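You operate a simulated robot arm through the tools that you are given. There is no shell and no other tool. Be economical: measure what you need, move in short steps, check, and stop when the job is done.

The job below is to be done with a simulated two-armed robot. You get a single attempt, and the scene is never put back.

Task
Pick up the cleaning cartridge with one hand, pass it to the other hand and put it on the top of the yellow mat. Put the green carton with orange tape on the free end of the grey shelf of the truss bay. Open the drawer under the cord shelf, put the coupler with a black band from the inside of the drawer under the cord shelf in the inside of the small lidded trunk and shut the shelf again. Put one of the cooling modules from the top of the packing bench on the blue bench mat. Put the white carton with orange tape on the top of the long grey bench away on the upper shelf of the frame rack. Put the black carton with orange tape on the blue bench mat away in the inside of the fibre drawer. Any order will do.
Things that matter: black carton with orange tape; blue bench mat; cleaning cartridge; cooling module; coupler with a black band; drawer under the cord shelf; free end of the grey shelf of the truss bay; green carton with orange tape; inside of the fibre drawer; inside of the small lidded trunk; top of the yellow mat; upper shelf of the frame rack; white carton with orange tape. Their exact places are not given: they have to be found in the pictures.

The check looks at the end state, three seconds after you hand in, the way a careful person would. Anything else that was tipped, shoved, dropped, spilled or broken makes it a failure.

Robot
Two 6-joint arms with two-finger grippers on one trunk, on a base that drives. Base frame: it is fixed to the floor where the robot stands at the start and does not move with it; the origin is under the middle of the robot, x ahead of it, y to its left, z up; the surface under the hand at the start is at about z = 800. Lengths are in mm, angles in rad, forces in N, time in s.
The left shoulder is at the start at [30, 178, 988], the right one opposite. With the tool pointing down near the work surface each hand reaches from about 460 to 840 mm from the robot's upright axis, wherever it stands, measured 20 degrees to its own side. Places, roughly: black carton with orange tape [500, -2500, 750]; blue bench mat [500, -2400, 800]; cleaning cartridge [750, 0, 750]; cooling module [-1250, -500, 750]; coupler with a black band (6x3x3 cm) [600, 3500, 700]; drawer under the cord shelf [600, 3400, 700]; free end of the grey shelf of the truss bay (24x24 [-220, 5460, 1140]; green carton with orange tape [750, 2750, 750]; inside of the fibre drawer [-5800, 2600, 1100]; inside of the small lidded trunk [-1400, 2400, 500]; top of the yellow mat (19x19 cm) [-1420, 880, 760]; upper shelf of the frame rack [-5900, 3900, 900]; white carton with orange tape [750, -2250, 750]. Payload 2.54 kg a hand.
The tool frame of a hand sits at the grasp point between the pads (the TCP): z along the fingers, y along the line on which they close. The tips reach 30 mm beyond it. Largest opening 116 mm; the body of the gripper starts 95 mm behind the TCP.
Orientation is told as [roll, pitch, yaw] about the base's x, y, z axes, in that order, counted from this pose: with the fingers straight down and closing along the base's y, the tool's x points along the base's -x, its y along +y and its z along -z.

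Tools
- The arms move only by the tool move_arm. It takes "left_deltas", "right_deltas" or both (then of equal length, played together; a hand with none holds still); each is a list of rows, each a list of 3 entries, a list of its own where there are three numbers: the opening, from 0 (shut) to 1 (fully open), then the shift along the tool's x, y, z in mm, then the turn, a rotation vector about the tool's x, y, z in rad. In form: [[fingers, [tx, ty, tz], [ax, ay, az]], ...]. A call has 1 to 8 rows; each row is the pose to reach, as a shift and turn from the pose commanded when the call began, along the tool's axes at that moment. Rows are played at 5 a second. More than 50 mm and 0.15 rad between two rows, or a gripper value outside its range, and nothing of the call is played. A pose out of reach is approached as far as the arm can. The call stops where the force on the tool passes 40 N (or 10 N more than at its start, if that is more) or the arm is blocked; 0.2 s more then pass. The fingers move at their own pace (about 153 mm/s each) and stop on an object; they squeeze with about 43 N. The grip force told is the motor's: it shows also when the fingers shut on nothing. Time passes only in rows, and 0.2 s behind the last, so rows that repeat a pose let the fingers close. The reply holds the time, the measured pose of the TCP, the force on the tool along the base axes, the opening and the grip force, in the units named above and with some noise, with the torque about the TCP (base axes, N m) and any sound that the robot's microphone picked up.
- Cameras (640 x 400 px; columns grow to the right, rows downward): "scene" is now at [37.8, -0.2, 1693.6]; the picture's right is [-0.04, -1.00, 0.00], its down [-0.82, 0.03, -0.57] and it looks along [0.57, -0.02, -0.82] (base axes); focal length 268 px, centre (320, 200). "left" rides on the left gripper at [69, 15, -122] in its tool frame; the picture's right is [-0.21, 0.98, 0.00], its down [-0.83, -0.18, -0.53] and it looks along [-0.52, -0.11, 0.85] (tool axes); focal length 251 px, centre (320, 200). "right" rides on the right gripper at [69, -15, -122] in its tool frame; the picture's right is [0.21, 0.98, 0.00], its down [-0.83, 0.18, -0.53] and it looks along [-0.52, 0.11, 0.85] (tool axes); focal length 251 px, centre (320, 200).
- grab_frame(camera): a new picture of that camera. The clock stands still meanwhile.
- lift_body(by): slides the trunk up (or, below 0, down) by that many mm; the arms and the scene camera ride with it, the base frame stays. It gives what a move gives, with no picture.
- drive_base(legs): drives the robot by 1 to 6 legs, each [ahead, left, turn to the left] in mm, mm and rad, along the robot's own axes; the way and the turn of a leg run together, so that a leg with both is an arc; at most 1500 mm and 3.142 rad a leg. The arms and the cameras ride along, it lands a little off, and it stops where it bumps. It gives what a move gives.
- pan_tilt(pan, tilt): turns the head with the scene camera to pan (to the left, within 2.496 rad either way) and tilt (down, from -0.506 to 1.204), counted from straight ahead of the robot. It gives what a move gives.
- pixel_to_xyz(camera, pixels): for up to 12 pixels [column, row] of the newest picture of that camera ("zoom" is the newest enlarged one), the place [x, y, z] in the base frame of the surface seen there, good to about 2 mm, but the place of the scene camera against the robot may be out by one fixed shift of up to 12 mm in any direction. The clock stands still meanwhile.
- zoom(camera, box): a new picture of the part [left, top, right, bottom] of that camera's present view, enlarged. The clock stands still meanwhile.
- finish_job(): hands the job in; it is judged then, once.

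Keep the steps short. Do not move on a guess: measure, check each grasp and each placing, and mend mistakes. In all there are 145 turns and 190 pictures (those below and enlarged ones count). Leave the grippers open and the arms clear of the work at the hand-in unless told otherwise, and finish with a single line.

The tools are called after "Call:" as name(argument=value, ...) on one line, values as JSON. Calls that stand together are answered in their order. move_arm: Moves the arms, as the interface text tells. Its arguments: {"type":"object","properties":{"left_deltas":{"type":"array","items":{"type":"array"}},"right_deltas":{"type":"array","items":{"type":"array"}}},"required":[]} The other tools are called the same way: lift_body (by) slides the trunk up or down; drive_base (legs) drives the base; pan_tilt (pan, tilt) turns the head that bears the scene camera; grab_frame (camera) takes a picture; pixel_to_xyz (camera, pixels) gives the place of the surface under pixels of a picture; zoom (camera, box) takes an enlarged picture of a part of a camera's view; finish_job () hands the job in.

At the start:

```text
time_s: 0.0
left_position: [411.8, 241.2, 1029.8]
left_orientation: [0.001, -0.001, -0.001]
left_wrist_force: [0.3, -0.7, 0.3]
left_ft_torque: [-0.02, 0.01, 0.0]
left_width: 116.0
left_grasp_force: 0.0
right_position: [470.6, -165.2, 1041.5]
right_orientation: [0.0, 0.0, 0.0]
right_wrist_force: [0.8, -0.5, -0.3]
right_ft_torque: [0.02, -0.02, 0.0]
right_width: 116.1
right_grasp_force: 0.1
trunk travel left (down, up): [-200.0, 340.0]
robot x, y, heading: [-0.5, 0.1, -0.001]
head pan, tilt: [-0.04, 0.963]
```

scene: 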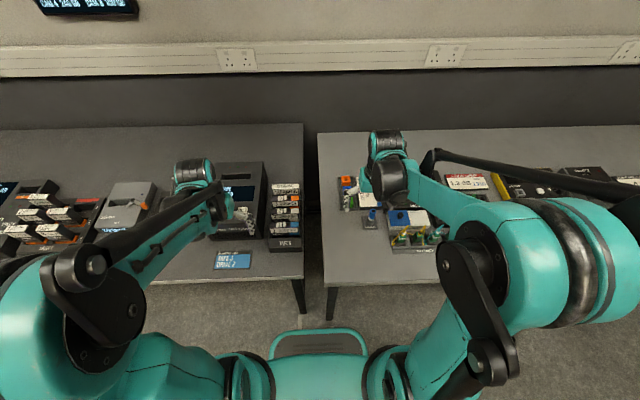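
right: 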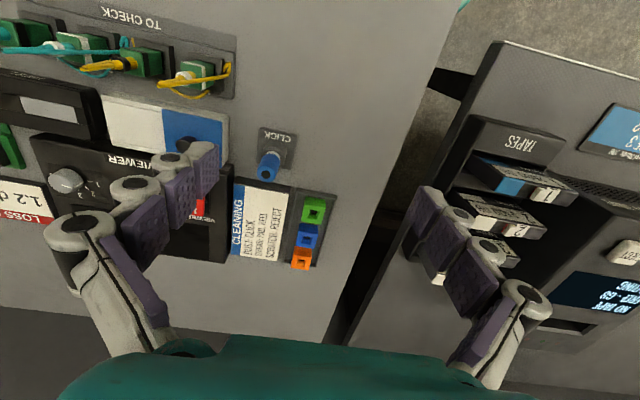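
left: 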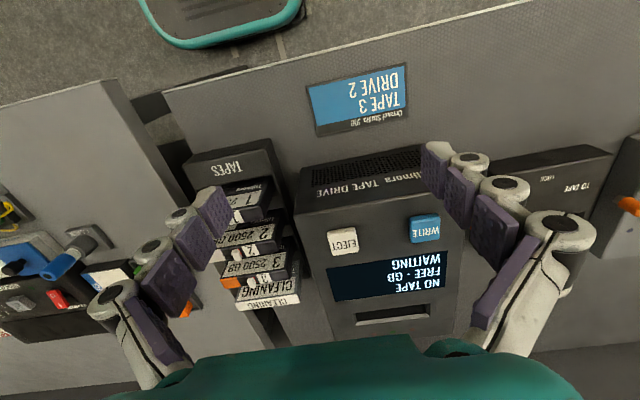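

The tape rack sits at about (285,210) in the scene picture, and its far slot seems to hold the cleaning cartridge. I'll enlarge it in both views.

Call:
zoom(camera="scene", box=[200, 140, 360, 280])

Call:
zoom(camera="left", box=[160, 130, 340, 330])

Call:
pixel_to_xyz(camera="left", pixels=[[268, 300], [245, 304], [295, 298], [262, 287], [262, 268], [240, 200], [230, 160], [290, 270], [225, 283]])

```text
2.86 times, centred on (280, 210) of scene
```

zoom: 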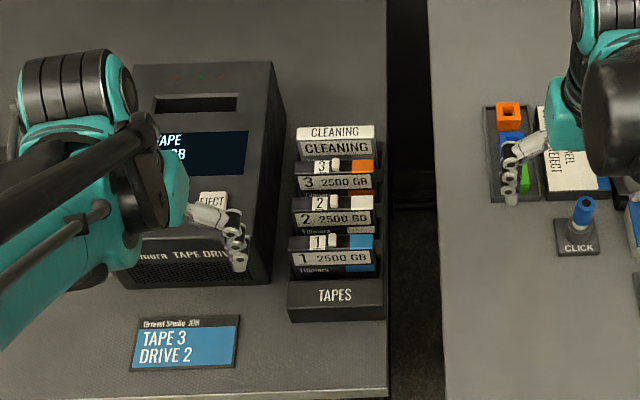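

```text
2.00 times, centred on (250, 230) of left
```

zoom: 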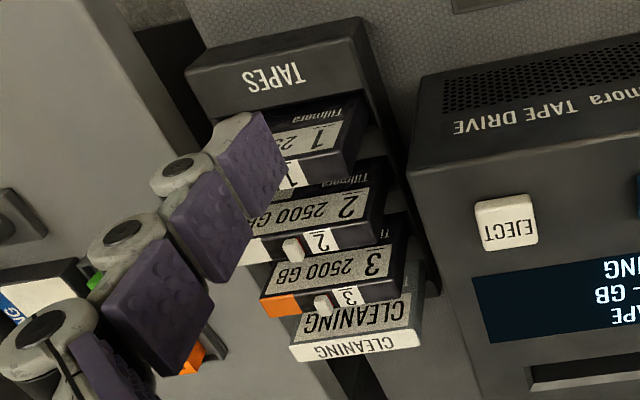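

```text
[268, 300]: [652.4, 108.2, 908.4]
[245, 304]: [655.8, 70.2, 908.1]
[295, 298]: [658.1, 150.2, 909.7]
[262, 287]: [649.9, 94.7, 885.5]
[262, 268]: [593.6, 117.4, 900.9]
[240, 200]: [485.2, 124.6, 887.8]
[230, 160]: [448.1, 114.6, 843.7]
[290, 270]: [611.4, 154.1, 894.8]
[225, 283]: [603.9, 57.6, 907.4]
```

The cartridge stands upright in the rack, with its top at about z 909, y 65–155 and x about 655. I'll bring the left hand over it and start turning the hand so the fingers close along x.

Call:
move_arm(left_deltas=[[1, [-28, -16, 0], [0, 0, 0.147]], [1, [-56, -32, 0], [0, 0, 0.294]], [1, [-84, -48, 0], [0, 0, 0.441]], [1, [-112, -64, 0], [0, 0, 0.588]], [1, [-140, -80, 0], [0, 0, 0.735]], [1, [-168, -96, 0], [0, 0, 0.882]], [1, [-196, -112, 0], [0, 0, 1.029]], [1, [-224, -128, 0], [0, 0, 1.176]]])

Call:
move_arm(left_deltas=[[0.6, [0, 0, 0], [0, 0, 0.13]], [0.6, [0, 0, 0], [0, 0, 0.26]], [0.6, [0, 0, 0], [0, 0, 0.395]]])

Call:
grab_frame(camera="left")

```text
time_s: 1.8
left_position: [636.9, 112.6, 1028.0]
left_orientation: [-0.002, 0.0, -1.179]
left_wrist_force: [0.1, -0.3, 0.4]
left_ft_torque: [-0.01, 0.01, -0.01]
left_width: 116.2
left_grasp_force: 0.2
right_position: [471.7, -165.8, 1040.9]
right_orientation: [0.003, 0.001, -0.001]
right_wrist_force: [0.2, -0.6, 0.6]
right_ft_torque: [0.01, 0.04, 0.0]
right_width: 116.1
right_grasp_force: 0.1
trunk travel left (down, up): [-200.0, 340.0]
robot x, y, heading: [-1.1, -1.8, 0.002]
head pan, tilt: [-0.04, 0.963]
```

```text
time_s: 2.6
left_position: [636.4, 111.9, 1028.6]
left_orientation: [0.0, 0.001, -1.573]
left_wrist_force: [0.5, -0.3, 0.7]
left_ft_torque: [-0.03, 0.01, 0.01]
left_width: 69.6
left_grasp_force: 0.1
right_position: [470.9, -163.4, 1040.8]
right_orientation: [0.0, 0.0, -0.001]
right_wrist_force: [-0.2, 0.9, 0.3]
right_ft_torque: [-0.03, 0.03, 0.02]
right_width: 116.1
right_grasp_force: 0.1
trunk travel left (down, up): [-200.0, 340.0]
robot x, y, heading: [2.3, 3.6, -0.002]
head pan, tilt: [-0.04, 0.963]
```

```text
184 pictures are left
```

left: 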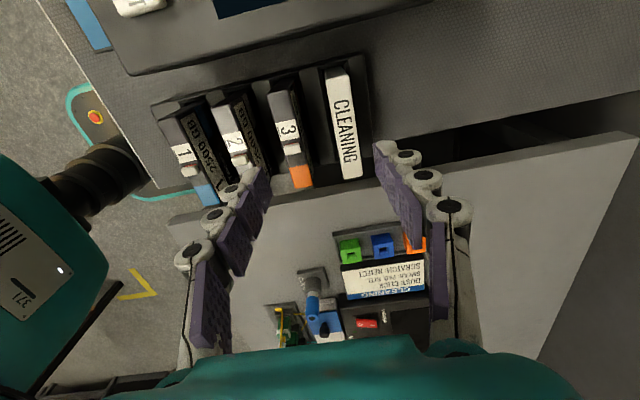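

The cleaning cartridge is now clear at (340,125). I'll measure its corners and the gap to tape 3.

Call:
pixel_to_xyz(camera="left", pixels=[[331, 75], [346, 74], [341, 170], [357, 172], [345, 125], [338, 125], [352, 125], [295, 150], [303, 150], [318, 130], [366, 130], [320, 165]])

Call:
zoom(camera="left", box=[250, 50, 410, 200])

```text
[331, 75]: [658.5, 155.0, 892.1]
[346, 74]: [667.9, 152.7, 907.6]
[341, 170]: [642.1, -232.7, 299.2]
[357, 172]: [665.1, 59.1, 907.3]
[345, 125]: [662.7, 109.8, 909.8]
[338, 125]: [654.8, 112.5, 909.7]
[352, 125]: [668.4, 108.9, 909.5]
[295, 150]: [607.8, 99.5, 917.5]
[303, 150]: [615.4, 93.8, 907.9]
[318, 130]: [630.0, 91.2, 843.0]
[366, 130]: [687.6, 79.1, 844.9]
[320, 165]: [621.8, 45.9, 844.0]
```

```text
2.67 times, centred on (330, 125) of left
```

zoom: 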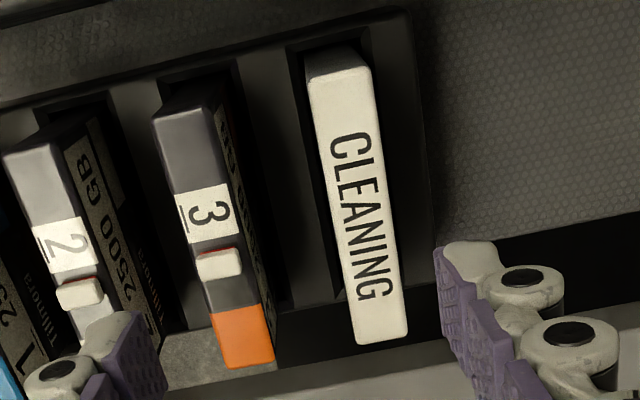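

Its top face spans x 651–672 and y 59–155 at z 909.5, and the dividers are at z 844. I'll narrow the fingers to 46 mm, align at (661.5, 122) and go down to TCP z 884.

Call:
move_arm(left_deltas=[[0.4, [10, 25, 0], [0, 0, 0]], [0.4, [10, 25, 0], [0, 0, 0]], [0.4, [10, 25, 40], [0, 0, 0]], [0.4, [10, 25, 80], [0, 0, 0]], [0.4, [10, 25, 110], [0, 0, 0]], [0.4, [10, 25, 130], [0, 0, 0]], [0.4, [10, 25, 144], [0, 0, 0]]])

Call:
grab_frame(camera="left")

```text
time_s: 4.2
left_position: [662.0, 123.1, 884.5]
left_orientation: [-0.001, -0.002, -1.57]
left_wrist_force: [0.0, -0.4, -0.2]
left_ft_torque: [0.01, 0.0, 0.02]
left_width: 46.5
left_grasp_force: 0.0
right_position: [471.8, -165.7, 1041.1]
right_orientation: [0.002, -0.002, -0.001]
right_wrist_force: [0.8, 0.5, -0.1]
right_ft_torque: [-0.01, 0.01, 0.01]
right_width: 115.7
right_grasp_force: 0.0
trunk travel left (down, up): [-200.0, 340.0]
robot x, y, heading: [-2.8, -1.6, 0.0]
head pan, tilt: [-0.04, 0.963]
```

```text
182 pictures are left
```

left: 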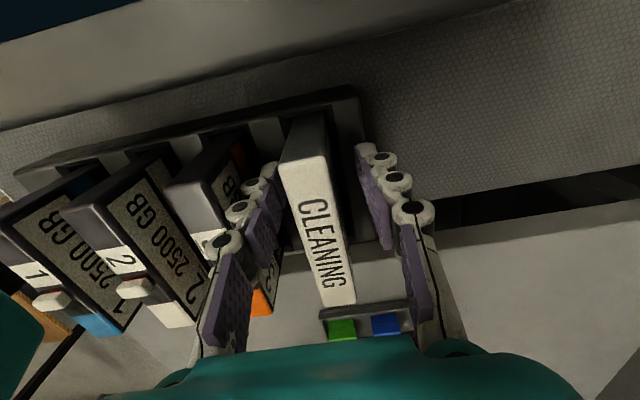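

The fingers straddle the cartridge cleanly. I'll close them and lift straight up.

Call:
move_arm(left_deltas=[[0, [0, 0, 0], [0, 0, 0]], [0, [0, 0, 0], [0, 0, 0]], [0, [0, 0, -10], [0, 0, 0]], [0, [0, 0, -50], [0, 0, 0]], [0, [0, 0, -95], [0, 0, 0]], [0, [0, 0, -140], [0, 0, 0]], [0, [0, 0, -185], [0, 0, 0]], [0, [0, 0, -220], [0, 0, 0]]])

Call:
grab_frame(camera="left")

```text
time_s: 6.0
left_position: [663.1, 123.1, 1106.4]
left_orientation: [-0.002, -0.001, -1.57]
left_wrist_force: [0.2, 0.0, -1.4]
left_ft_torque: [0.08, -0.02, 0.0]
left_width: 21.2
left_grasp_force: 43.1
right_position: [471.3, -164.5, 1042.4]
right_orientation: [-0.001, 0.001, 0.001]
right_wrist_force: [-0.3, 0.5, -0.9]
right_ft_torque: [-0.02, -0.04, 0.02]
right_width: 115.8
right_grasp_force: 0.1
trunk travel left (down, up): [-200.0, 340.0]
robot x, y, heading: [1.3, 2.1, 0.003]
head pan, tilt: [-0.04, 0.963]
```

```text
181 pictures are left
```

left: 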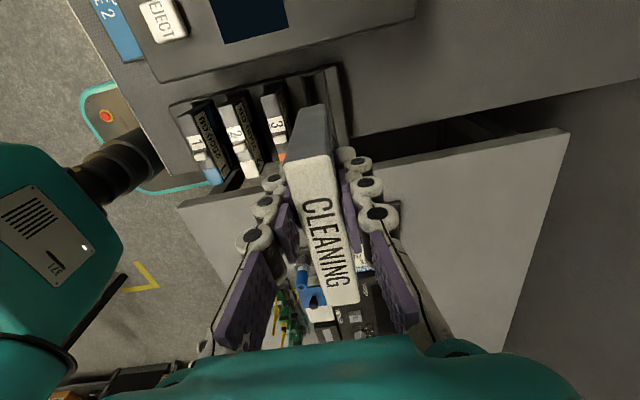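

It is held, 21 mm wide. Next is the hand-over: I'll pull the left hand back to x about 572 while the right hand turns its fingers to point along +y, closing along x.

Call:
move_arm(left_deltas=[[0, [0, -12, 0], [0, 0, 0]], [0, [0, -24, 0], [0, 0, 0]], [0, [0, -36, 0], [0, 0, 0]], [0, [0, -48, 0], [0, 0, 0]], [0, [0, -60, 0], [0, 0, 0]], [0, [0, -72, 0], [0, 0, 0]], [0, [0, -84, 0], [0, 0, 0]], [0, [0, -90, 0], [0, 0, 0]]], right_deltas=[[0.6, [-7, 0, -3], [-0.0862, 0.0862, 0.0862]], [0.6, [-14, 0, -5], [-0.1724, 0.1724, 0.1724]], [0.6, [-21, 0, -8], [-0.2586, 0.2586, 0.2586]], [0.6, [-28, 0, -9], [-0.3448, 0.3448, 0.3448]], [0.6, [-35, 0, -9], [-0.431, 0.431, 0.431]], [0.6, [-42, 5, -9], [-0.5172, 0.5172, 0.5172]], [0.6, [-49, 10, -9], [-0.6034, 0.6034, 0.6034]], [0.6, [-56, 15, -9], [-0.6896, 0.6896, 0.6896]]])

```text
time_s: 7.8
left_position: [570.4, 123.6, 1105.0]
left_orientation: [0.0, 0.0, -1.571]
left_wrist_force: [0.8, -0.1, -2.2]
left_ft_torque: [0.05, 0.01, 0.02]
left_width: 21.0
left_grasp_force: 42.8
right_position: [537.5, -111.3, 1050.2]
right_orientation: [0.516, 0.813, -0.543]
right_wrist_force: [-0.8, -0.6, -1.4]
right_ft_torque: [0.02, 0.0, -0.01]
right_width: 69.5
right_grasp_force: 0.1
right hand out of reach, approached as far as the arm can: row 6, 7, 8
trunk travel left (down, up): [-200.0, 340.0]
robot x, y, heading: [1.5, 0.7, -0.002]
head pan, tilt: [-0.04, 0.963]
```

The right hand can't reach that sideways pose. A forward-pointing right hand is more natural, so I'll turn the left hand back to yaw 0 (cartridge plane along x) and return the right hand to straight down before pitching it forward.

Call:
move_arm(left_deltas=[[0, [-8, 4, 0], [0, 0, -0.147]], [0, [-16, 8, 0], [0, 0, -0.294]], [0, [-24, 12, 0], [0, 0, -0.441]], [0, [-32, 16, 0], [0, 0, -0.588]], [0, [-40, 20, 0], [0, 0, -0.735]], [0, [-48, 24, 0], [0, 0, -0.882]], [0, [-56, 28, 0], [0, 0, -1.029]], [0, [-63, 30, 0], [0, 0, -1.176]]], right_deltas=[[0.6, [0, 0, 0], [0.0862, -0.0862, -0.0862]], [0.6, [0, 0, 0], [0.1724, -0.1724, -0.1724]], [0.6, [0, 0, 0], [0.2586, -0.2586, -0.2586]], [0.6, [0, 0, 0], [0.3448, -0.3448, -0.3448]], [0.6, [0, 0, 0], [0.431, -0.431, -0.431]], [0.6, [0, 0, 0], [0.5172, -0.5172, -0.5172]], [0.6, [0, 0, 0], [0.6034, -0.6034, -0.6034]], [0.6, [0, 0, 0], [0.6896, -0.6896, -0.6896]]])

```text
time_s: 9.6
left_position: [600.2, 60.5, 1108.0]
left_orientation: [0.001, 0.0, -0.393]
left_wrist_force: [0.4, -0.8, -2.4]
left_ft_torque: [0.03, 0.05, -0.02]
left_width: 21.1
left_grasp_force: 42.7
right_position: [536.6, -110.4, 1049.9]
right_orientation: [-0.001, -0.003, 0.002]
right_wrist_force: [0.3, 0.4, 0.2]
right_ft_torque: [-0.01, 0.0, 0.04]
right_width: 69.6
right_grasp_force: 0.1
trunk travel left (down, up): [-200.0, 340.0]
robot x, y, heading: [-0.6, 1.5, -0.001]
head pan, tilt: [-0.04, 0.963]
```

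Both hands are back in simple poses. The left hand finishes its turn and moves ahead to x about 700, while the right hand pitches forward.

Call:
move_arm(left_deltas=[[0, [-12, -5, 0], [0, 0, -0.131]], [0, [-24, -10, 0], [0, 0, -0.262]], [0, [-36, -15, 0], [0, 0, -0.393]], [0, [-50, -20, 0], [0, 0, -0.393]], [0, [-63, -26, 0], [0, 0, -0.393]], [0, [-76, -31, 0], [0, 0, -0.393]], [0, [-88, -36, 0], [0, 0, -0.393]], [0, [-92, -38, 0], [0, 0, -0.393]]], right_deltas=[[0.6, [-6, 5, 0], [0, -0.145, 0]], [0.6, [-12, 10, 0], [0, -0.29, 0]], [0.6, [-18, 15, 0], [0, -0.435, 0]], [0.6, [-24, 20, 0], [0, -0.58, 0]], [0.6, [-30, 25, 0], [0, -0.725, 0]], [0.6, [-36, 30, 0], [0, -0.87, 0]], [0.6, [-42, 35, 0], [0, -1.015, 0]], [0.6, [-48, 40, 0], [0, -1.16, 0]]])

Call:
move_arm(right_deltas=[[0.6, [0, 0, 0], [0, -0.13, 0]], [0.6, [0, 0, 0], [0, -0.27, 0]], [0.6, [0, 0, 0], [0, -0.41, 0]]])

Call:
grab_frame(camera="right")

Call:
grab_frame(camera="scene")

```text
time_s: 11.4
left_position: [673.1, -10.7, 1106.4]
left_orientation: [0.0, 0.0, 0.0]
left_wrist_force: [0.7, 0.0, -2.1]
left_ft_torque: [-0.01, 0.04, -0.02]
left_width: 21.2
left_grasp_force: 43.3
right_position: [584.8, -70.0, 1050.3]
right_orientation: [0.0, -1.162, -0.001]
right_wrist_force: [-0.4, -0.5, 0.1]
right_ft_torque: [0.0, 0.0, 0.0]
right_width: 69.4
right_grasp_force: 0.0
trunk travel left (down, up): [-200.0, 340.0]
robot x, y, heading: [2.3, -0.2, -0.003]
head pan, tilt: [-0.04, 0.963]
```

```text
time_s: 12.2
left_position: [670.8, -8.6, 1106.2]
left_orientation: [0.001, 0.001, -0.002]
left_wrist_force: [2.4, 0.4, -1.3]
left_ft_torque: [-0.01, 0.14, 0.0]
left_width: 21.0
left_grasp_force: 42.7
right_position: [632.4, -54.0, 1124.1]
right_orientation: [-0.142, -1.567, 0.141]
right_wrist_force: [-2.3, -0.6, -0.1]
right_ft_torque: [-0.06, 0.04, 0.1]
right_width: 72.8
right_grasp_force: 0.1
right hand out of reach, approached as far as the arm can: row 1, 2, 3
trunk travel left (down, up): [-200.0, 340.0]
robot x, y, heading: [0.5, 1.4, 0.006]
head pan, tilt: [-0.04, 0.963]
```

```text
180 pictures are left
```

right: 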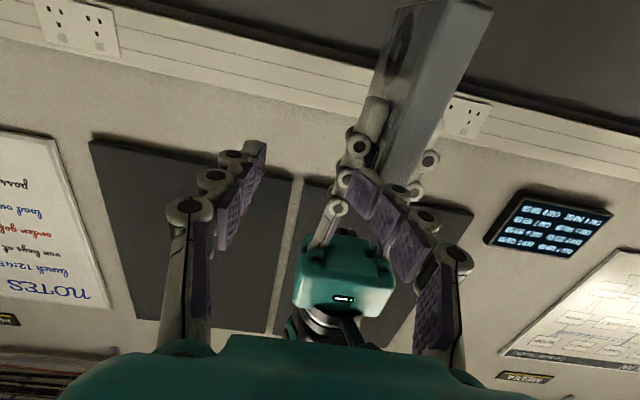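

```text
179 pictures are left
```

scene: 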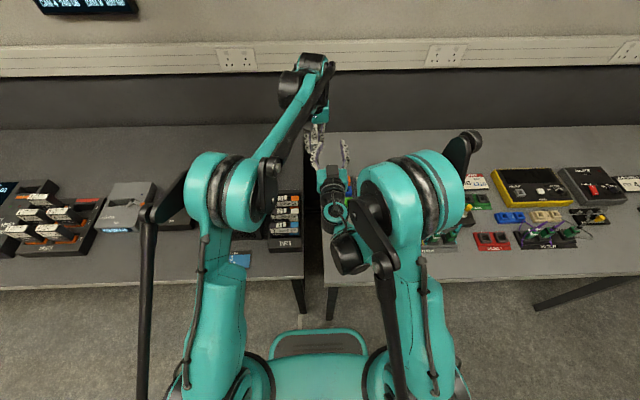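

The full pitch pushed the right hand up against the left fingers. I'll back the right hand off and return it to about 1.16 rad of pitch, which it reached fine.

Call:
move_arm(right_deltas=[[0.6, [0, -10, -30], [0, 0, 0]], [0.6, [0, -20, -60], [0, 0, 0]], [0.6, [-20, -20, -75], [0, 0.1, 0]], [0.6, [-45, -20, -75], [0, 0.2, 0]], [0.6, [-70, -20, -75], [0, 0.3, 0]], [0.6, [-80, -20, -75], [0, 0.41, 0]]])

Call:
grab_frame(camera="right")

Call:
grab_frame(camera="left")

```text
time_s: 13.6
left_position: [671.3, -10.5, 1106.5]
left_orientation: [0.0, 0.0, -0.003]
left_wrist_force: [-1.0, -0.9, -2.2]
left_ft_torque: [0.05, 0.08, 0.02]
left_width: 21.1
left_grasp_force: 42.9
right_position: [553.6, -74.4, 1202.3]
right_orientation: [0.001, -1.158, 0.001]
right_wrist_force: [-0.7, 0.4, 0.5]
right_ft_torque: [-0.02, 0.04, 0.02]
right_width: 69.6
right_grasp_force: 0.0
right hand out of reach, approached as far as the arm can: row 1, 2
trunk travel left (down, up): [-200.0, 340.0]
robot x, y, heading: [-0.3, 0.0, 0.005]
head pan, tilt: [-0.04, 0.963]
```

```text
178 pictures are left
```

right: 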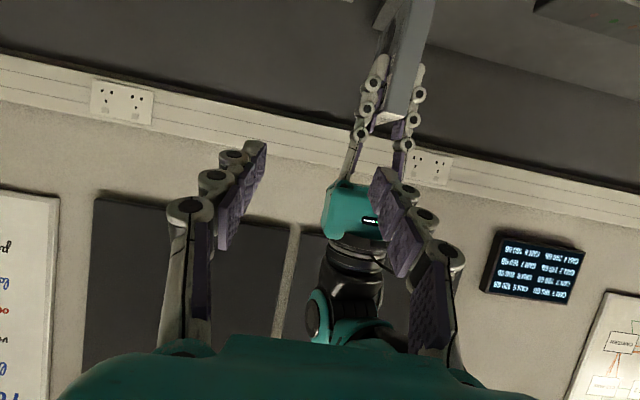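

```text
177 pictures are left
```

left: 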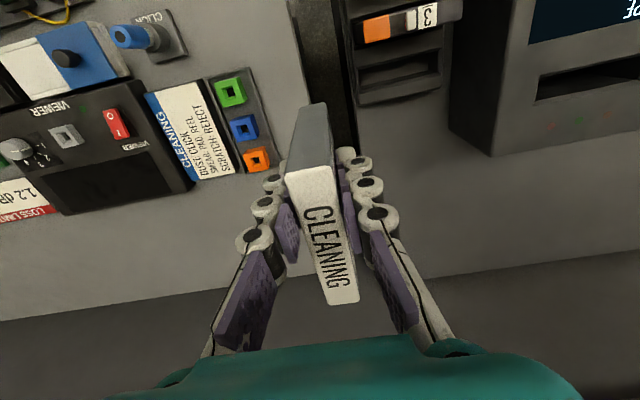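

The camera actually hangs below the hand in this pose, which is why it went up. I'll lower it, centre it on y −10 behind the near edge of the cartridge, and look.

Call:
move_arm(right_deltas=[[0.6, [30, 0, 10], [0, 0, 0]], [0.6, [60, 0, 25], [0, 0, 0]], [0.6, [92, 20, 45], [0, 0, 0]], [0.6, [92, 45, 47], [0, 0, 0]], [0.6, [92, 64, 47], [0, 0, 0]]])

Call:
grab_frame(camera="right")

```text
time_s: 14.8
left_position: [672.4, -9.9, 1106.8]
left_orientation: [0.0, -0.001, -0.002]
left_wrist_force: [0.7, -0.4, -2.2]
left_ft_torque: [-0.01, 0.02, 0.02]
left_width: 21.0
left_grasp_force: 42.3
right_position: [561.9, -9.2, 1101.4]
right_orientation: [0.0, -1.159, -0.002]
right_wrist_force: [-0.9, 0.5, 0.6]
right_ft_torque: [-0.06, 0.0, 0.03]
right_width: 69.6
right_grasp_force: 0.1
trunk travel left (down, up): [-200.0, 340.0]
robot x, y, heading: [0.1, -1.1, -0.003]
head pan, tilt: [-0.04, 0.963]
```

```text
176 pictures are left
```

right: 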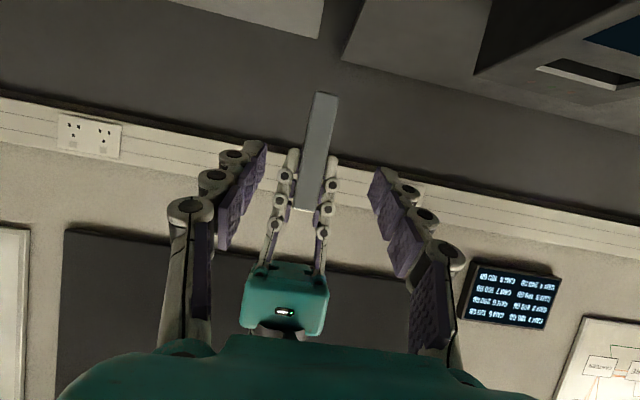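

Centred. I'll advance 108 mm along the fingers.

Call:
move_arm(right_deltas=[[0.55, [0, 0, 30], [0, 0, 0]], [0.55, [0, 0, 60], [0, 0, 0]], [0.55, [0, 0, 85], [0, 0, 0]], [0.55, [2, 0, 108], [0, 0, 0]]])

Call:
grab_frame(camera="right")

Call:
grab_frame(camera="left")

```text
time_s: 15.8
left_position: [672.8, -10.2, 1105.4]
left_orientation: [0.0, 0.001, -0.002]
left_wrist_force: [-0.3, -0.2, -1.8]
left_ft_torque: [0.0, 0.03, -0.02]
left_width: 20.9
left_grasp_force: 42.9
right_position: [660.9, -8.3, 1054.8]
right_orientation: [-0.001, -1.158, 0.001]
right_wrist_force: [0.8, 0.3, 0.3]
right_ft_torque: [-0.03, 0.0, 0.03]
right_width: 63.7
right_grasp_force: 0.0
trunk travel left (down, up): [-200.0, 340.0]
robot x, y, heading: [-0.6, 1.6, 0.005]
head pan, tilt: [-0.04, 0.963]
```

```text
175 pictures are left
```

right: 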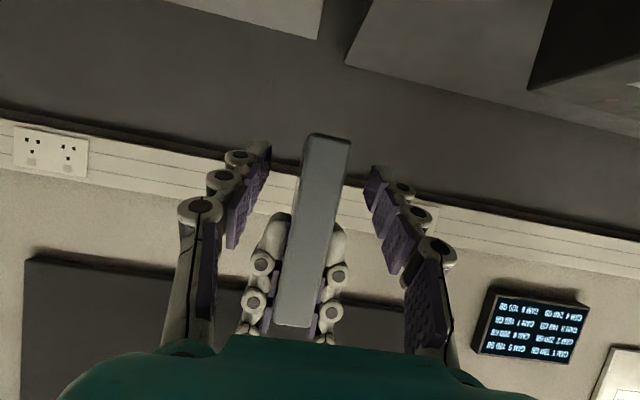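

```text
174 pictures are left
```

left: 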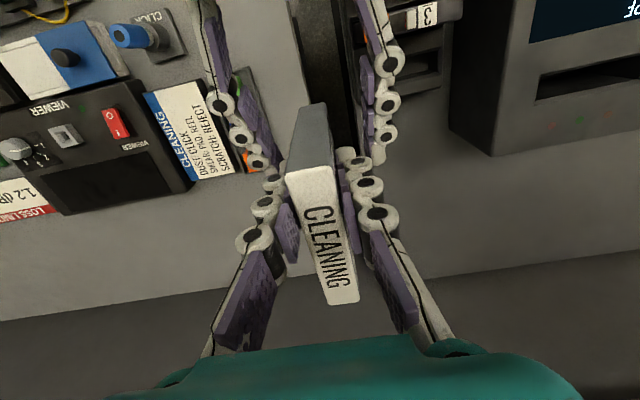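

The right fingers straddle the lower near part, below the left fingers. I'll close the right hand first, then check.

Call:
move_arm(right_deltas=[[0, [0, 0, 0], [0, 0, 0]], [0, [0, 0, 0], [0, 0, 0]], [0, [0, 0, 0], [0, 0, 0]]])

```text
time_s: 16.6
left_position: [672.0, -9.8, 1106.0]
left_orientation: [0.001, -0.001, 0.0]
left_wrist_force: [-2.8, 8.9, -2.6]
left_ft_torque: [0.27, 0.07, 0.16]
left_width: 21.2
left_grasp_force: 43.0
right_position: [659.6, -9.4, 1055.3]
right_orientation: [-0.004, -1.16, -0.002]
right_wrist_force: [2.5, -8.6, 1.4]
right_ft_torque: [0.16, 0.03, -0.21]
right_width: 21.3
right_grasp_force: 42.7
trunk travel left (down, up): [-200.0, 340.0]
robot x, y, heading: [-0.3, 1.3, -0.001]
head pan, tilt: [-0.04, 0.963]
```

The right hand grips at 21.3 mm. Now I'll open the left hand and raise it clear.

Call:
move_arm(left_deltas=[[0.5, [0, 0, 0], [0, 0, 0]], [0.5, [0, 0, 0], [0, 0, 0]], [0.5, [0, 0, -40], [0, 0, 0]], [0.5, [0, 0, -80], [0, 0, 0]], [0.5, [20, 30, -110], [0, 0, 0]], [0.5, [50, 70, -110], [0, 0, 0]], [0.5, [80, 110, -110], [0, 0, 0]], [0.5, [110, 145, -110], [0, 0, 0]]])

Call:
grab_frame(camera="right")

```text
time_s: 18.4
left_position: [561.2, 133.6, 1217.2]
left_orientation: [-0.001, 0.0, -0.003]
left_wrist_force: [0.6, 0.3, 0.1]
left_ft_torque: [-0.03, -0.02, -0.01]
left_width: 57.8
left_grasp_force: 0.0
right_position: [657.7, -8.6, 1055.9]
right_orientation: [0.0, -1.161, 0.002]
right_wrist_force: [0.5, -0.5, -0.3]
right_ft_torque: [0.01, 0.07, -0.01]
right_width: 21.0
right_grasp_force: 43.1
trunk travel left (down, up): [-200.0, 340.0]
robot x, y, heading: [1.1, 1.8, -0.004]
head pan, tilt: [-0.04, 0.963]
```

```text
173 pictures are left
```

right: 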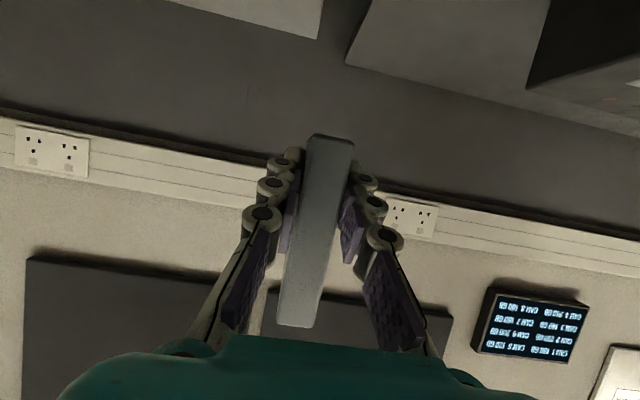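

The hand-over succeeded. Before driving I'll look around with the head to learn the room, since the yellow mat is behind on the left.

Call:
pan_tilt(pan=2.4, tilt=0.5)

Call:
grab_frame(camera="scene")

Call:
pan_tilt(pan=1.3, tilt=0.5)

Call:
grab_frame(camera="scene")

Call:
pan_tilt(pan=-1.4, tilt=0.5)

Call:
grab_frame(camera="scene")

Call:
pan_tilt(pan=-2.45, tilt=0.5)

Call:
grab_frame(camera="scene")

```text
time_s: 20.6
left_position: [564.2, 132.5, 1216.2]
left_orientation: [0.0, 0.002, -0.001]
left_wrist_force: [-0.3, 0.6, 0.3]
left_ft_torque: [0.0, 0.0, 0.0]
left_width: 58.1
left_grasp_force: 0.1
right_position: [658.6, -7.9, 1056.9]
right_orientation: [-0.001, -1.158, -0.001]
right_wrist_force: [-0.7, -0.1, 0.0]
right_ft_torque: [0.05, 0.07, 0.0]
right_width: 21.1
right_grasp_force: 43.0
trunk travel left (down, up): [-200.0, 340.0]
robot x, y, heading: [-2.4, 1.4, 0.002]
head pan, tilt: [2.4, 0.499]
```

```text
172 pictures are left
```

scene: 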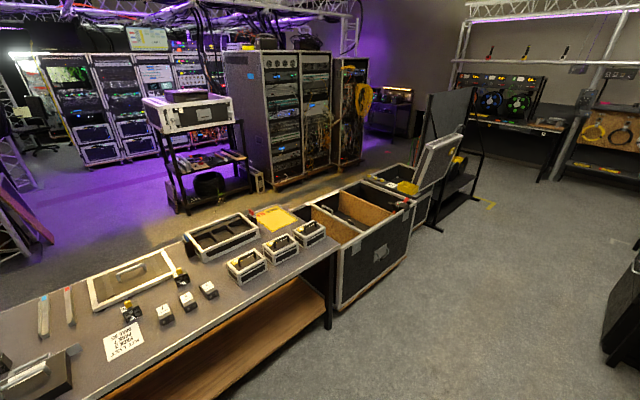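

```text
time_s: 22.0
left_position: [562.4, 133.5, 1216.3]
left_orientation: [0.001, 0.0, -0.001]
left_wrist_force: [-0.3, -0.6, 1.0]
left_ft_torque: [-0.02, 0.0, -0.01]
left_width: 58.0
left_grasp_force: 0.1
right_position: [658.6, -8.0, 1055.4]
right_orientation: [0.0, -1.159, -0.001]
right_wrist_force: [0.7, -0.8, 1.1]
right_ft_torque: [-0.02, 0.12, -0.01]
right_width: 21.2
right_grasp_force: 43.5
trunk travel left (down, up): [-200.0, 340.0]
robot x, y, heading: [0.0, -1.6, -0.0]
head pan, tilt: [1.3, 0.499]
```

```text
171 pictures are left
```

scene: 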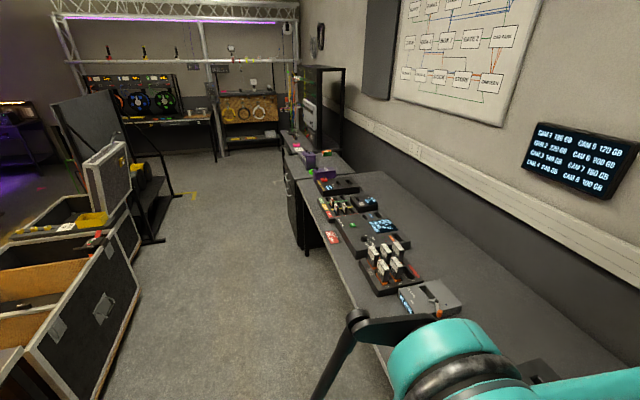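

```text
time_s: 24.4
left_position: [563.8, 132.9, 1216.3]
left_orientation: [0.001, -0.001, -0.001]
left_wrist_force: [0.1, 0.2, 0.8]
left_ft_torque: [0.01, 0.03, 0.02]
left_width: 58.0
left_grasp_force: 0.1
right_position: [659.7, -9.0, 1056.2]
right_orientation: [0.001, -1.158, 0.0]
right_wrist_force: [0.1, 0.1, 0.4]
right_ft_torque: [0.02, 0.09, 0.02]
right_width: 21.0
right_grasp_force: 42.9
trunk travel left (down, up): [-200.0, 340.0]
robot x, y, heading: [-2.7, -0.2, -0.004]
head pan, tilt: [-1.4, 0.499]
```

```text
170 pictures are left
```

scene: 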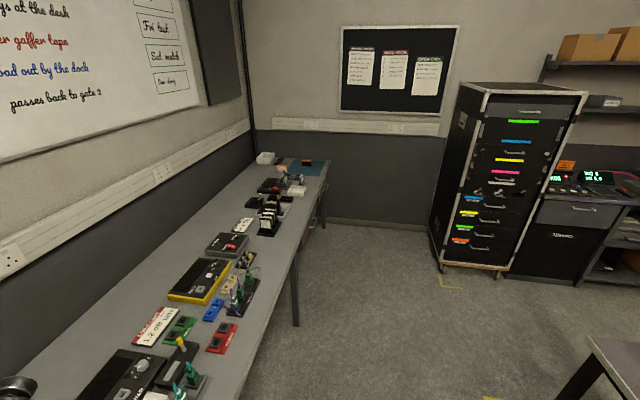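

```text
time_s: 25.7
left_position: [563.1, 133.4, 1217.2]
left_orientation: [0.0, -0.001, -0.002]
left_wrist_force: [0.2, -0.4, -0.4]
left_ft_torque: [0.02, 0.04, 0.0]
left_width: 57.8
left_grasp_force: 0.0
right_position: [660.0, -8.2, 1056.4]
right_orientation: [0.0, -1.159, -0.001]
right_wrist_force: [0.5, -0.5, 0.4]
right_ft_torque: [0.0, 0.04, -0.01]
right_width: 21.0
right_grasp_force: 42.6
trunk travel left (down, up): [-200.0, 340.0]
robot x, y, heading: [0.3, 2.0, 0.004]
head pan, tilt: [-2.45, 0.499]
```

```text
169 pictures are left
```

scene: 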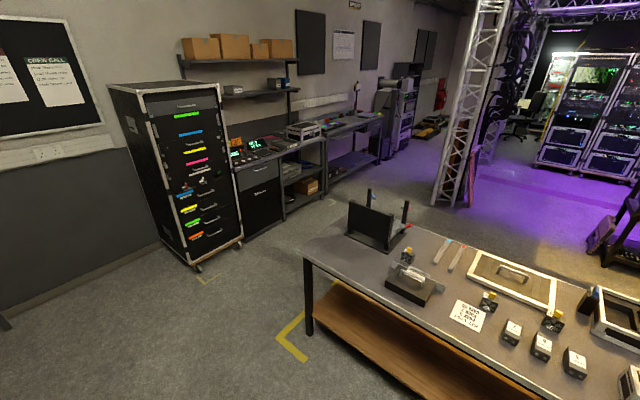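

This gives a good map: the packing bench is behind, the yellow mat is at its +y end, and the blue mat and cartons are at the −y end of the long bench. I'll zoom on the cooling modules and on the bench note in this view.

Call:
zoom(camera="scene", box=[380, 220, 640, 390])

Call:
pixel_to_xyz(camera="scene", pixels=[[513, 326], [542, 338], [576, 354], [305, 262], [488, 300], [553, 318], [405, 245], [545, 398], [466, 314], [230, 215]])

```text
2.35 times, centred on (510, 305) of scene
```

zoom: 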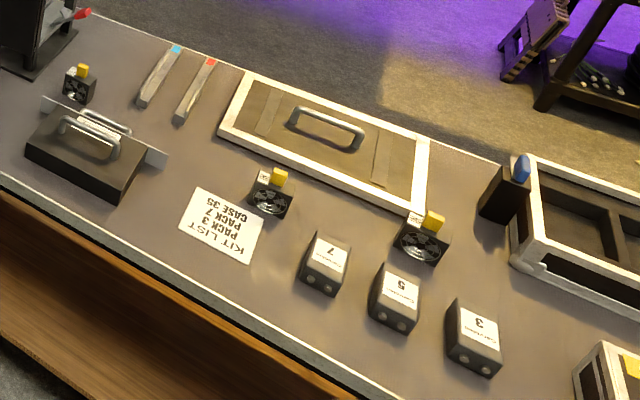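

```text
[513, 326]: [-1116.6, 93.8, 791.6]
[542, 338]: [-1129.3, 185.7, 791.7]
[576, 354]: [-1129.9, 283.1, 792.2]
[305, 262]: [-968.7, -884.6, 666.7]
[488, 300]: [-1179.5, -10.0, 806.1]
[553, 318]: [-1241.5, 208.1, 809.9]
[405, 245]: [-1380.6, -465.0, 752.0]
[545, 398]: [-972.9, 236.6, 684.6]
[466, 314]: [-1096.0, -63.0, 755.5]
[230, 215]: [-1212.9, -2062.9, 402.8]
```

The cooling modules are the fan boxes with yellow tabs, at about (−1180,−10), (−1240,208) and (−1380,−465), and the bench front edge is at x about −968. I'll back into the aisle, turn around, and look at the mat.

Call:
drive_base(legs=[[-280, 0, 0], [0, 0, 3.14], [0, -580, 0]])

Call:
pan_tilt(pan=-0.3, tilt=0.7)

Call:
grab_frame(camera="scene")

```text
time_s: 37.9
left_position: [-840.2, 464.5, 1216.4]
left_orientation: [0.001, -0.001, 3.119]
left_wrist_force: [0.3, 0.3, -1.0]
left_ft_torque: [-0.04, 0.01, -0.02]
left_width: 58.0
left_grasp_force: 0.1
right_position: [-932.8, 607.4, 1054.2]
right_orientation: [0.003, -1.159, 3.118]
right_wrist_force: [-0.3, 0.3, -0.6]
right_ft_torque: [-0.02, -0.1, 0.03]
right_width: 21.0
right_grasp_force: 43.1
trunk travel left (down, up): [-200.0, 340.0]
robot x, y, heading: [-274.3, 580.2, 3.123]
head pan, tilt: [-2.45, 0.499]
```

```text
time_s: 39.9
left_position: [-840.9, 463.8, 1216.2]
left_orientation: [0.0, -0.001, 3.119]
left_wrist_force: [0.4, 0.7, -0.4]
left_ft_torque: [-0.01, -0.02, 0.01]
left_width: 58.0
left_grasp_force: 0.0
right_position: [-932.7, 607.8, 1055.9]
right_orientation: [0.001, -1.159, 3.121]
right_wrist_force: [0.1, 0.0, -0.1]
right_ft_torque: [-0.03, -0.07, -0.02]
right_width: 20.9
right_grasp_force: 43.2
trunk travel left (down, up): [-200.0, 340.0]
robot x, y, heading: [-276.9, 583.9, 3.118]
head pan, tilt: [-0.3, 0.7]
```

```text
167 pictures are left
```

scene: 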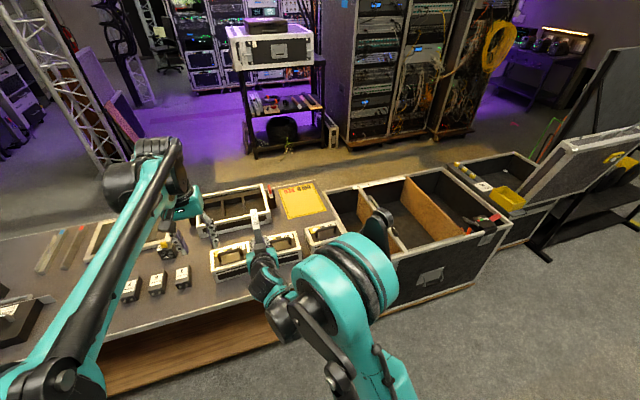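

Call:
pixel_to_xyz(camera="scene", pixels=[[278, 188], [314, 182], [290, 218], [327, 209], [255, 185], [318, 228], [290, 237], [335, 145], [255, 150], [300, 160], [325, 240], [232, 158]])

Call:
zoom(camera="scene", box=[180, 130, 360, 290])

```text
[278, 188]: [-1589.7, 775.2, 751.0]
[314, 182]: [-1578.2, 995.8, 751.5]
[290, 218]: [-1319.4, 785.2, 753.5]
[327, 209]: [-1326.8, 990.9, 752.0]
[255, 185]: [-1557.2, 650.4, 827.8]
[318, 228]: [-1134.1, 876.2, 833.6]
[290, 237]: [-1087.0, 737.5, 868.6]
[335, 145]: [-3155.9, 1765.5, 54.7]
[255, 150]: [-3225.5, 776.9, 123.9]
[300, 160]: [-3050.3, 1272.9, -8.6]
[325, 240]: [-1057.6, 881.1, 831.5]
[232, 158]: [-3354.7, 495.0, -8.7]
```

```text
2.50 times, centred on (270, 210) of scene
```

zoom: 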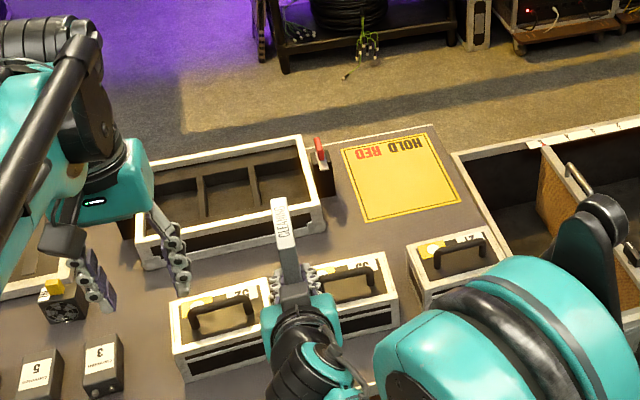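

The mat spans x −1590…−1320 and y 775…995 at z 752, with small cases in front of it. A forward-slanted hand would foul the cases, so I'll stand the cartridge on a free bench spot and re-grip it from above with the same right hand. I'll check the gap between cube "3" and the first case.

Call:
pixel_to_xyz(camera="scene", pixels=[[190, 270], [191, 282], [212, 275], [213, 265], [200, 275], [202, 290], [212, 285], [176, 290], [222, 295], [262, 285], [183, 269]])

Call:
drive_base(legs=[[0, 200, 0.02]])

Call:
pan_tilt(pan=-0.05, tilt=0.9)

Call:
grab_frame(camera="scene")

```text
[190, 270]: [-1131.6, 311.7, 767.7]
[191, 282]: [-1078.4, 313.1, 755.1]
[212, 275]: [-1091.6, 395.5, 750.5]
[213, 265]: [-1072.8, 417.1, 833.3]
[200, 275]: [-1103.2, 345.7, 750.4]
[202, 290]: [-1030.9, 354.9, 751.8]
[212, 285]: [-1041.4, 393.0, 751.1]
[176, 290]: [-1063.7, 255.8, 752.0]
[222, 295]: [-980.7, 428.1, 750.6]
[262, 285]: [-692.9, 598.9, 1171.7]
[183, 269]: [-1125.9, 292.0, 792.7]
```

```text
time_s: 41.5
left_position: [-839.2, 251.2, 1216.9]
left_orientation: [0.0, -0.002, 3.14]
left_wrist_force: [0.3, -0.2, -0.7]
left_ft_torque: [0.07, 0.02, -0.02]
left_width: 57.7
left_grasp_force: 0.2
right_position: [-935.1, 394.9, 1056.4]
right_orientation: [-0.004, -1.159, -3.138]
right_wrist_force: [0.5, -1.1, 0.0]
right_ft_torque: [0.01, -0.05, -0.05]
right_width: 20.9
right_grasp_force: 42.9
trunk travel left (down, up): [-200.0, 340.0]
robot x, y, heading: [-275.4, 384.6, -3.143]
head pan, tilt: [-0.3, 0.7]
```

```text
time_s: 42.3
left_position: [-839.3, 254.7, 1216.6]
left_orientation: [0.0, 0.0, 3.14]
left_wrist_force: [-0.8, 0.2, 0.1]
left_ft_torque: [-0.01, 0.0, -0.02]
left_width: 57.8
left_grasp_force: 0.2
right_position: [-935.1, 395.4, 1056.4]
right_orientation: [0.0, -1.158, -3.141]
right_wrist_force: [-0.6, 0.6, 0.1]
right_ft_torque: [0.05, -0.09, 0.01]
right_width: 21.0
right_grasp_force: 42.8
trunk travel left (down, up): [-200.0, 340.0]
robot x, y, heading: [-277.7, 390.8, -3.137]
head pan, tilt: [-0.051, 0.901]
```

```text
165 pictures are left
```

scene: 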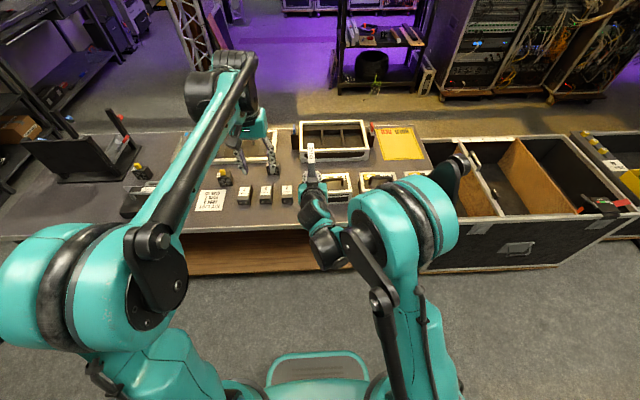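

The gap runs from y 315 to 405, so the middle is 360. I'll check the scene camera's fixed shift by measuring the held cartridge, whose place I know from the arm.

Call:
zoom(camera="scene", box=[240, 120, 380, 220])

Call:
pixel_to_xyz(camera="scene", pixels=[[311, 148], [311, 155], [307, 152], [314, 152], [291, 186], [292, 198], [321, 180], [322, 196], [305, 200], [400, 141]])

```text
4.00 times, centred on (310, 170) of scene
```

zoom: 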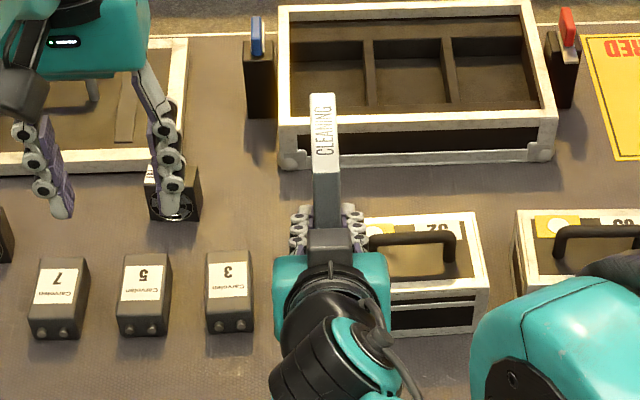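

```text
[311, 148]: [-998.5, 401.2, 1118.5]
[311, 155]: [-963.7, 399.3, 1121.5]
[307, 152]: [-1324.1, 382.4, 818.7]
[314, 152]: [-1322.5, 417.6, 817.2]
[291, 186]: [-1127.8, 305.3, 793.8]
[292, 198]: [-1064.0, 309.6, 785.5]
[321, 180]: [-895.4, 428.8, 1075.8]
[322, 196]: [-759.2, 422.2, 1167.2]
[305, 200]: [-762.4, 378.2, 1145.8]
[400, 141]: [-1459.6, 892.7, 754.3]
```

The arm knows the cartridge top is at z 1131, x about −987 and y 395, while the scene camera reads 1120, −998 and 400. The true place is therefore reading + (10,−5,+10) at this heading. I'll set the base so the cartridge is over (−1035, 355), then lower the trunk.

Call:
drive_base(legs=[[72, 40, 0]])

Call:
lift_body(by=-200)

Call:
grab_frame(camera="scene")

Call:
grab_frame(camera="right")

```text
time_s: 43.3
left_position: [-910.5, 214.0, 1216.1]
left_orientation: [-0.001, 0.002, 3.141]
left_wrist_force: [-0.8, 0.3, -0.1]
left_ft_torque: [0.04, -0.02, -0.03]
left_width: 57.8
left_grasp_force: 0.1
right_position: [-1006.6, 355.8, 1054.8]
right_orientation: [-0.003, -1.158, -3.14]
right_wrist_force: [-0.9, 0.7, -3.0]
right_ft_torque: [0.0, -0.1, -0.02]
right_width: 21.1
right_grasp_force: 42.6
trunk travel left (down, up): [-200.0, 340.0]
robot x, y, heading: [-349.2, 349.3, 3.14]
head pan, tilt: [-0.051, 0.901]
```

```text
time_s: 45.5
left_position: [-910.7, 213.0, 1017.9]
left_orientation: [0.0, 0.0, 3.139]
left_wrist_force: [-0.1, 0.2, -1.2]
left_ft_torque: [-0.02, -0.02, 0.0]
left_width: 58.3
left_grasp_force: 0.1
right_position: [-1006.6, 356.5, 856.8]
right_orientation: [0.002, -1.157, -3.141]
right_wrist_force: [0.8, 0.5, -2.0]
right_ft_torque: [0.01, -0.06, 0.01]
right_width: 21.0
right_grasp_force: 42.8
trunk travel left (down, up): [0.0, 540.0]
robot x, y, heading: [-349.0, 345.3, 3.141]
head pan, tilt: [-0.051, 0.901]
```

```text
163 pictures are left
```

scene: 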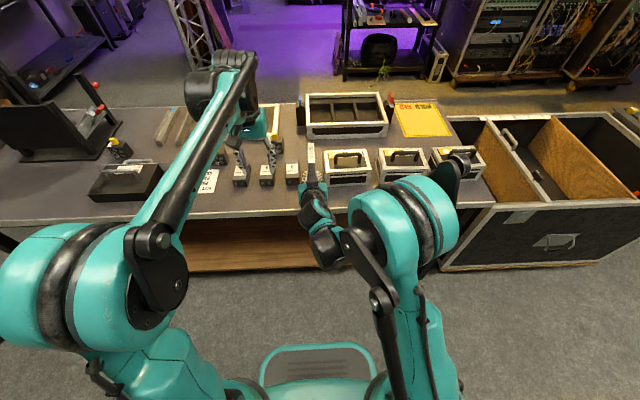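

```text
162 pictures are left
```

right: 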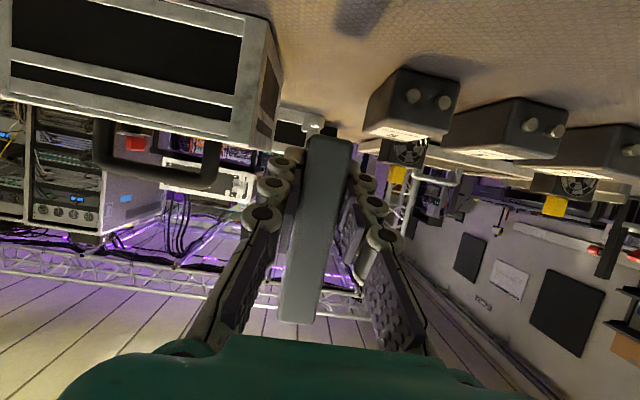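

The cartridge hangs in the gap between the case and cube. I'll lower it 60 mm, then in small steps until it touches.

Call:
move_arm(right_deltas=[[0, [27.5, 0, 12], [0, 0, 0]], [0, [48, 0, 21], [0, 0, 0]], [0, [55, 0, 24], [0, 0, 0]], [0, [58, 0, 25.2], [0, 0, 0]]])

Call:
zoom(camera="scene", box=[240, 100, 400, 220])

```text
time_s: 46.5
left_position: [-910.0, 214.4, 1017.3]
left_orientation: [0.0, 0.002, 3.141]
left_wrist_force: [0.0, 0.4, 0.6]
left_ft_torque: [-0.01, -0.02, 0.0]
left_width: 58.0
left_grasp_force: 0.0
right_position: [-1006.5, 356.1, 793.5]
right_orientation: [-0.001, -1.161, -3.142]
right_wrist_force: [-2.6, 0.9, 7.5]
right_ft_torque: [0.05, 0.83, -0.11]
right_width: 21.3
right_grasp_force: 43.4
trunk travel left (down, up): [0.0, 540.0]
robot x, y, heading: [-346.3, 346.4, 3.142]
head pan, tilt: [-0.051, 0.901]
```

```text
3.33 times, centred on (320, 160) of scene
```

zoom: 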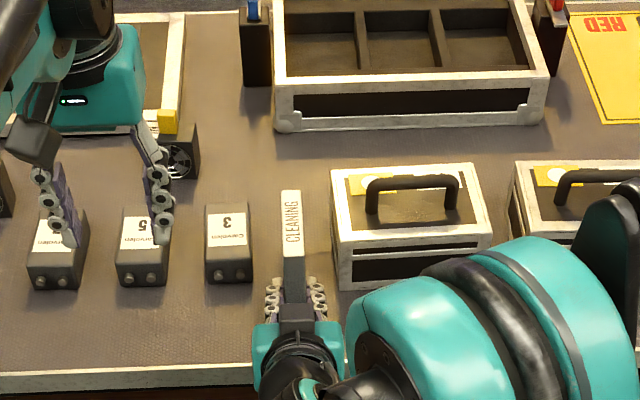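

It touched (7.5 N). I'll release and withdraw along the fingers.

Call:
move_arm(right_deltas=[[0.3, [0, 0, 0], [0, 0, 0]], [0.5, [0, 0, 0], [0, 0, 0]], [0.5, [0, 0, 0], [0, 0, 0]], [0.5, [0, 0, -30], [0, 0, 0]], [0.5, [0, 0, -65], [0, 0, 0]], [0.5, [0, 0, -100], [0, 0, 0]], [0.5, [-30, 0, -130], [0, 0, 0]], [0.5, [-70, 0, -130], [0, 0, 0]]])

Call:
zoom(camera="scene", box=[240, 100, 400, 220])

```text
time_s: 48.3
left_position: [-911.2, 213.3, 1017.0]
left_orientation: [-0.001, 0.002, 3.141]
left_wrist_force: [0.3, 0.5, 0.0]
left_ft_torque: [0.0, 0.0, 0.03]
left_width: 57.9
left_grasp_force: 0.1
right_position: [-913.1, 354.5, 908.7]
right_orientation: [0.001, -1.162, 3.141]
right_wrist_force: [0.2, 0.1, -0.4]
right_ft_torque: [0.01, 0.0, -0.01]
right_width: 57.9
right_grasp_force: 0.0
right hand out of reach, approached as far as the arm can: row 6
trunk travel left (down, up): [0.0, 540.0]
robot x, y, heading: [-349.0, 345.2, 3.142]
head pan, tilt: [-0.051, 0.901]
```

```text
3.33 times, centred on (320, 160) of scene
```

zoom: 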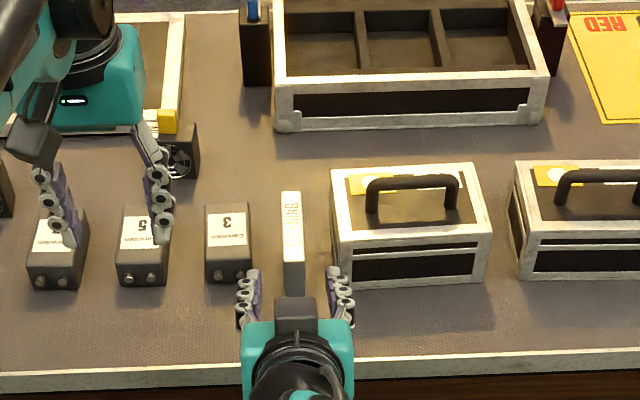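

It stands upright and free. Now I'll swing the right hand up and over it, fingers down.

Call:
move_arm(right_deltas=[[0.45, [-28, 0, -12], [0, 0.145, 0]], [0.45, [-57, 0, -25], [0, 0.29, 0]], [0.45, [-84, 0, -37], [0, 0.435, 0]], [0.45, [-94, 0, -14], [0, 0.58, 0]], [0.45, [-104, 0, 8], [0, 0.725, 0]], [0.45, [-114, 0, 30], [0, 0.87, 0]], [0.45, [-123, 0, 53], [0, 1.015, 0]], [0.45, [-133, 0, 75], [0, 1.16, 0]]])

Call:
grab_frame(camera="right")

```text
time_s: 50.1
left_position: [-911.7, 214.0, 1014.9]
left_orientation: [0.0, 0.002, 3.14]
left_wrist_force: [-0.7, 0.4, -0.5]
left_ft_torque: [0.0, -0.05, 0.01]
left_width: 58.1
left_grasp_force: 0.1
right_position: [-1038.0, 357.5, 998.8]
right_orientation: [-0.002, 0.005, 3.142]
right_wrist_force: [-0.2, 0.2, 0.3]
right_ft_torque: [0.05, -0.04, -0.05]
right_width: 52.1
right_grasp_force: 0.0
trunk travel left (down, up): [0.0, 540.0]
robot x, y, heading: [-350.1, 348.4, 3.142]
head pan, tilt: [-0.051, 0.901]
```

```text
159 pictures are left
```

right: 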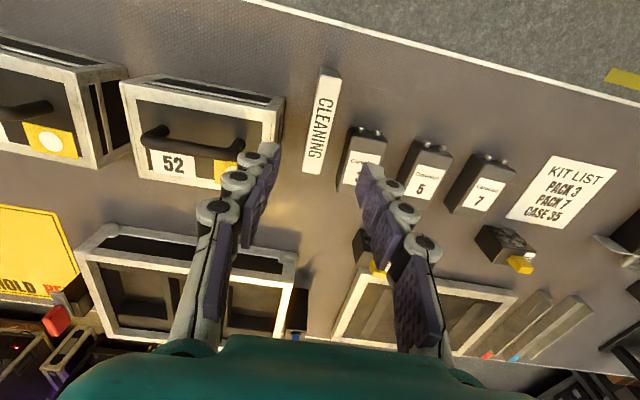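

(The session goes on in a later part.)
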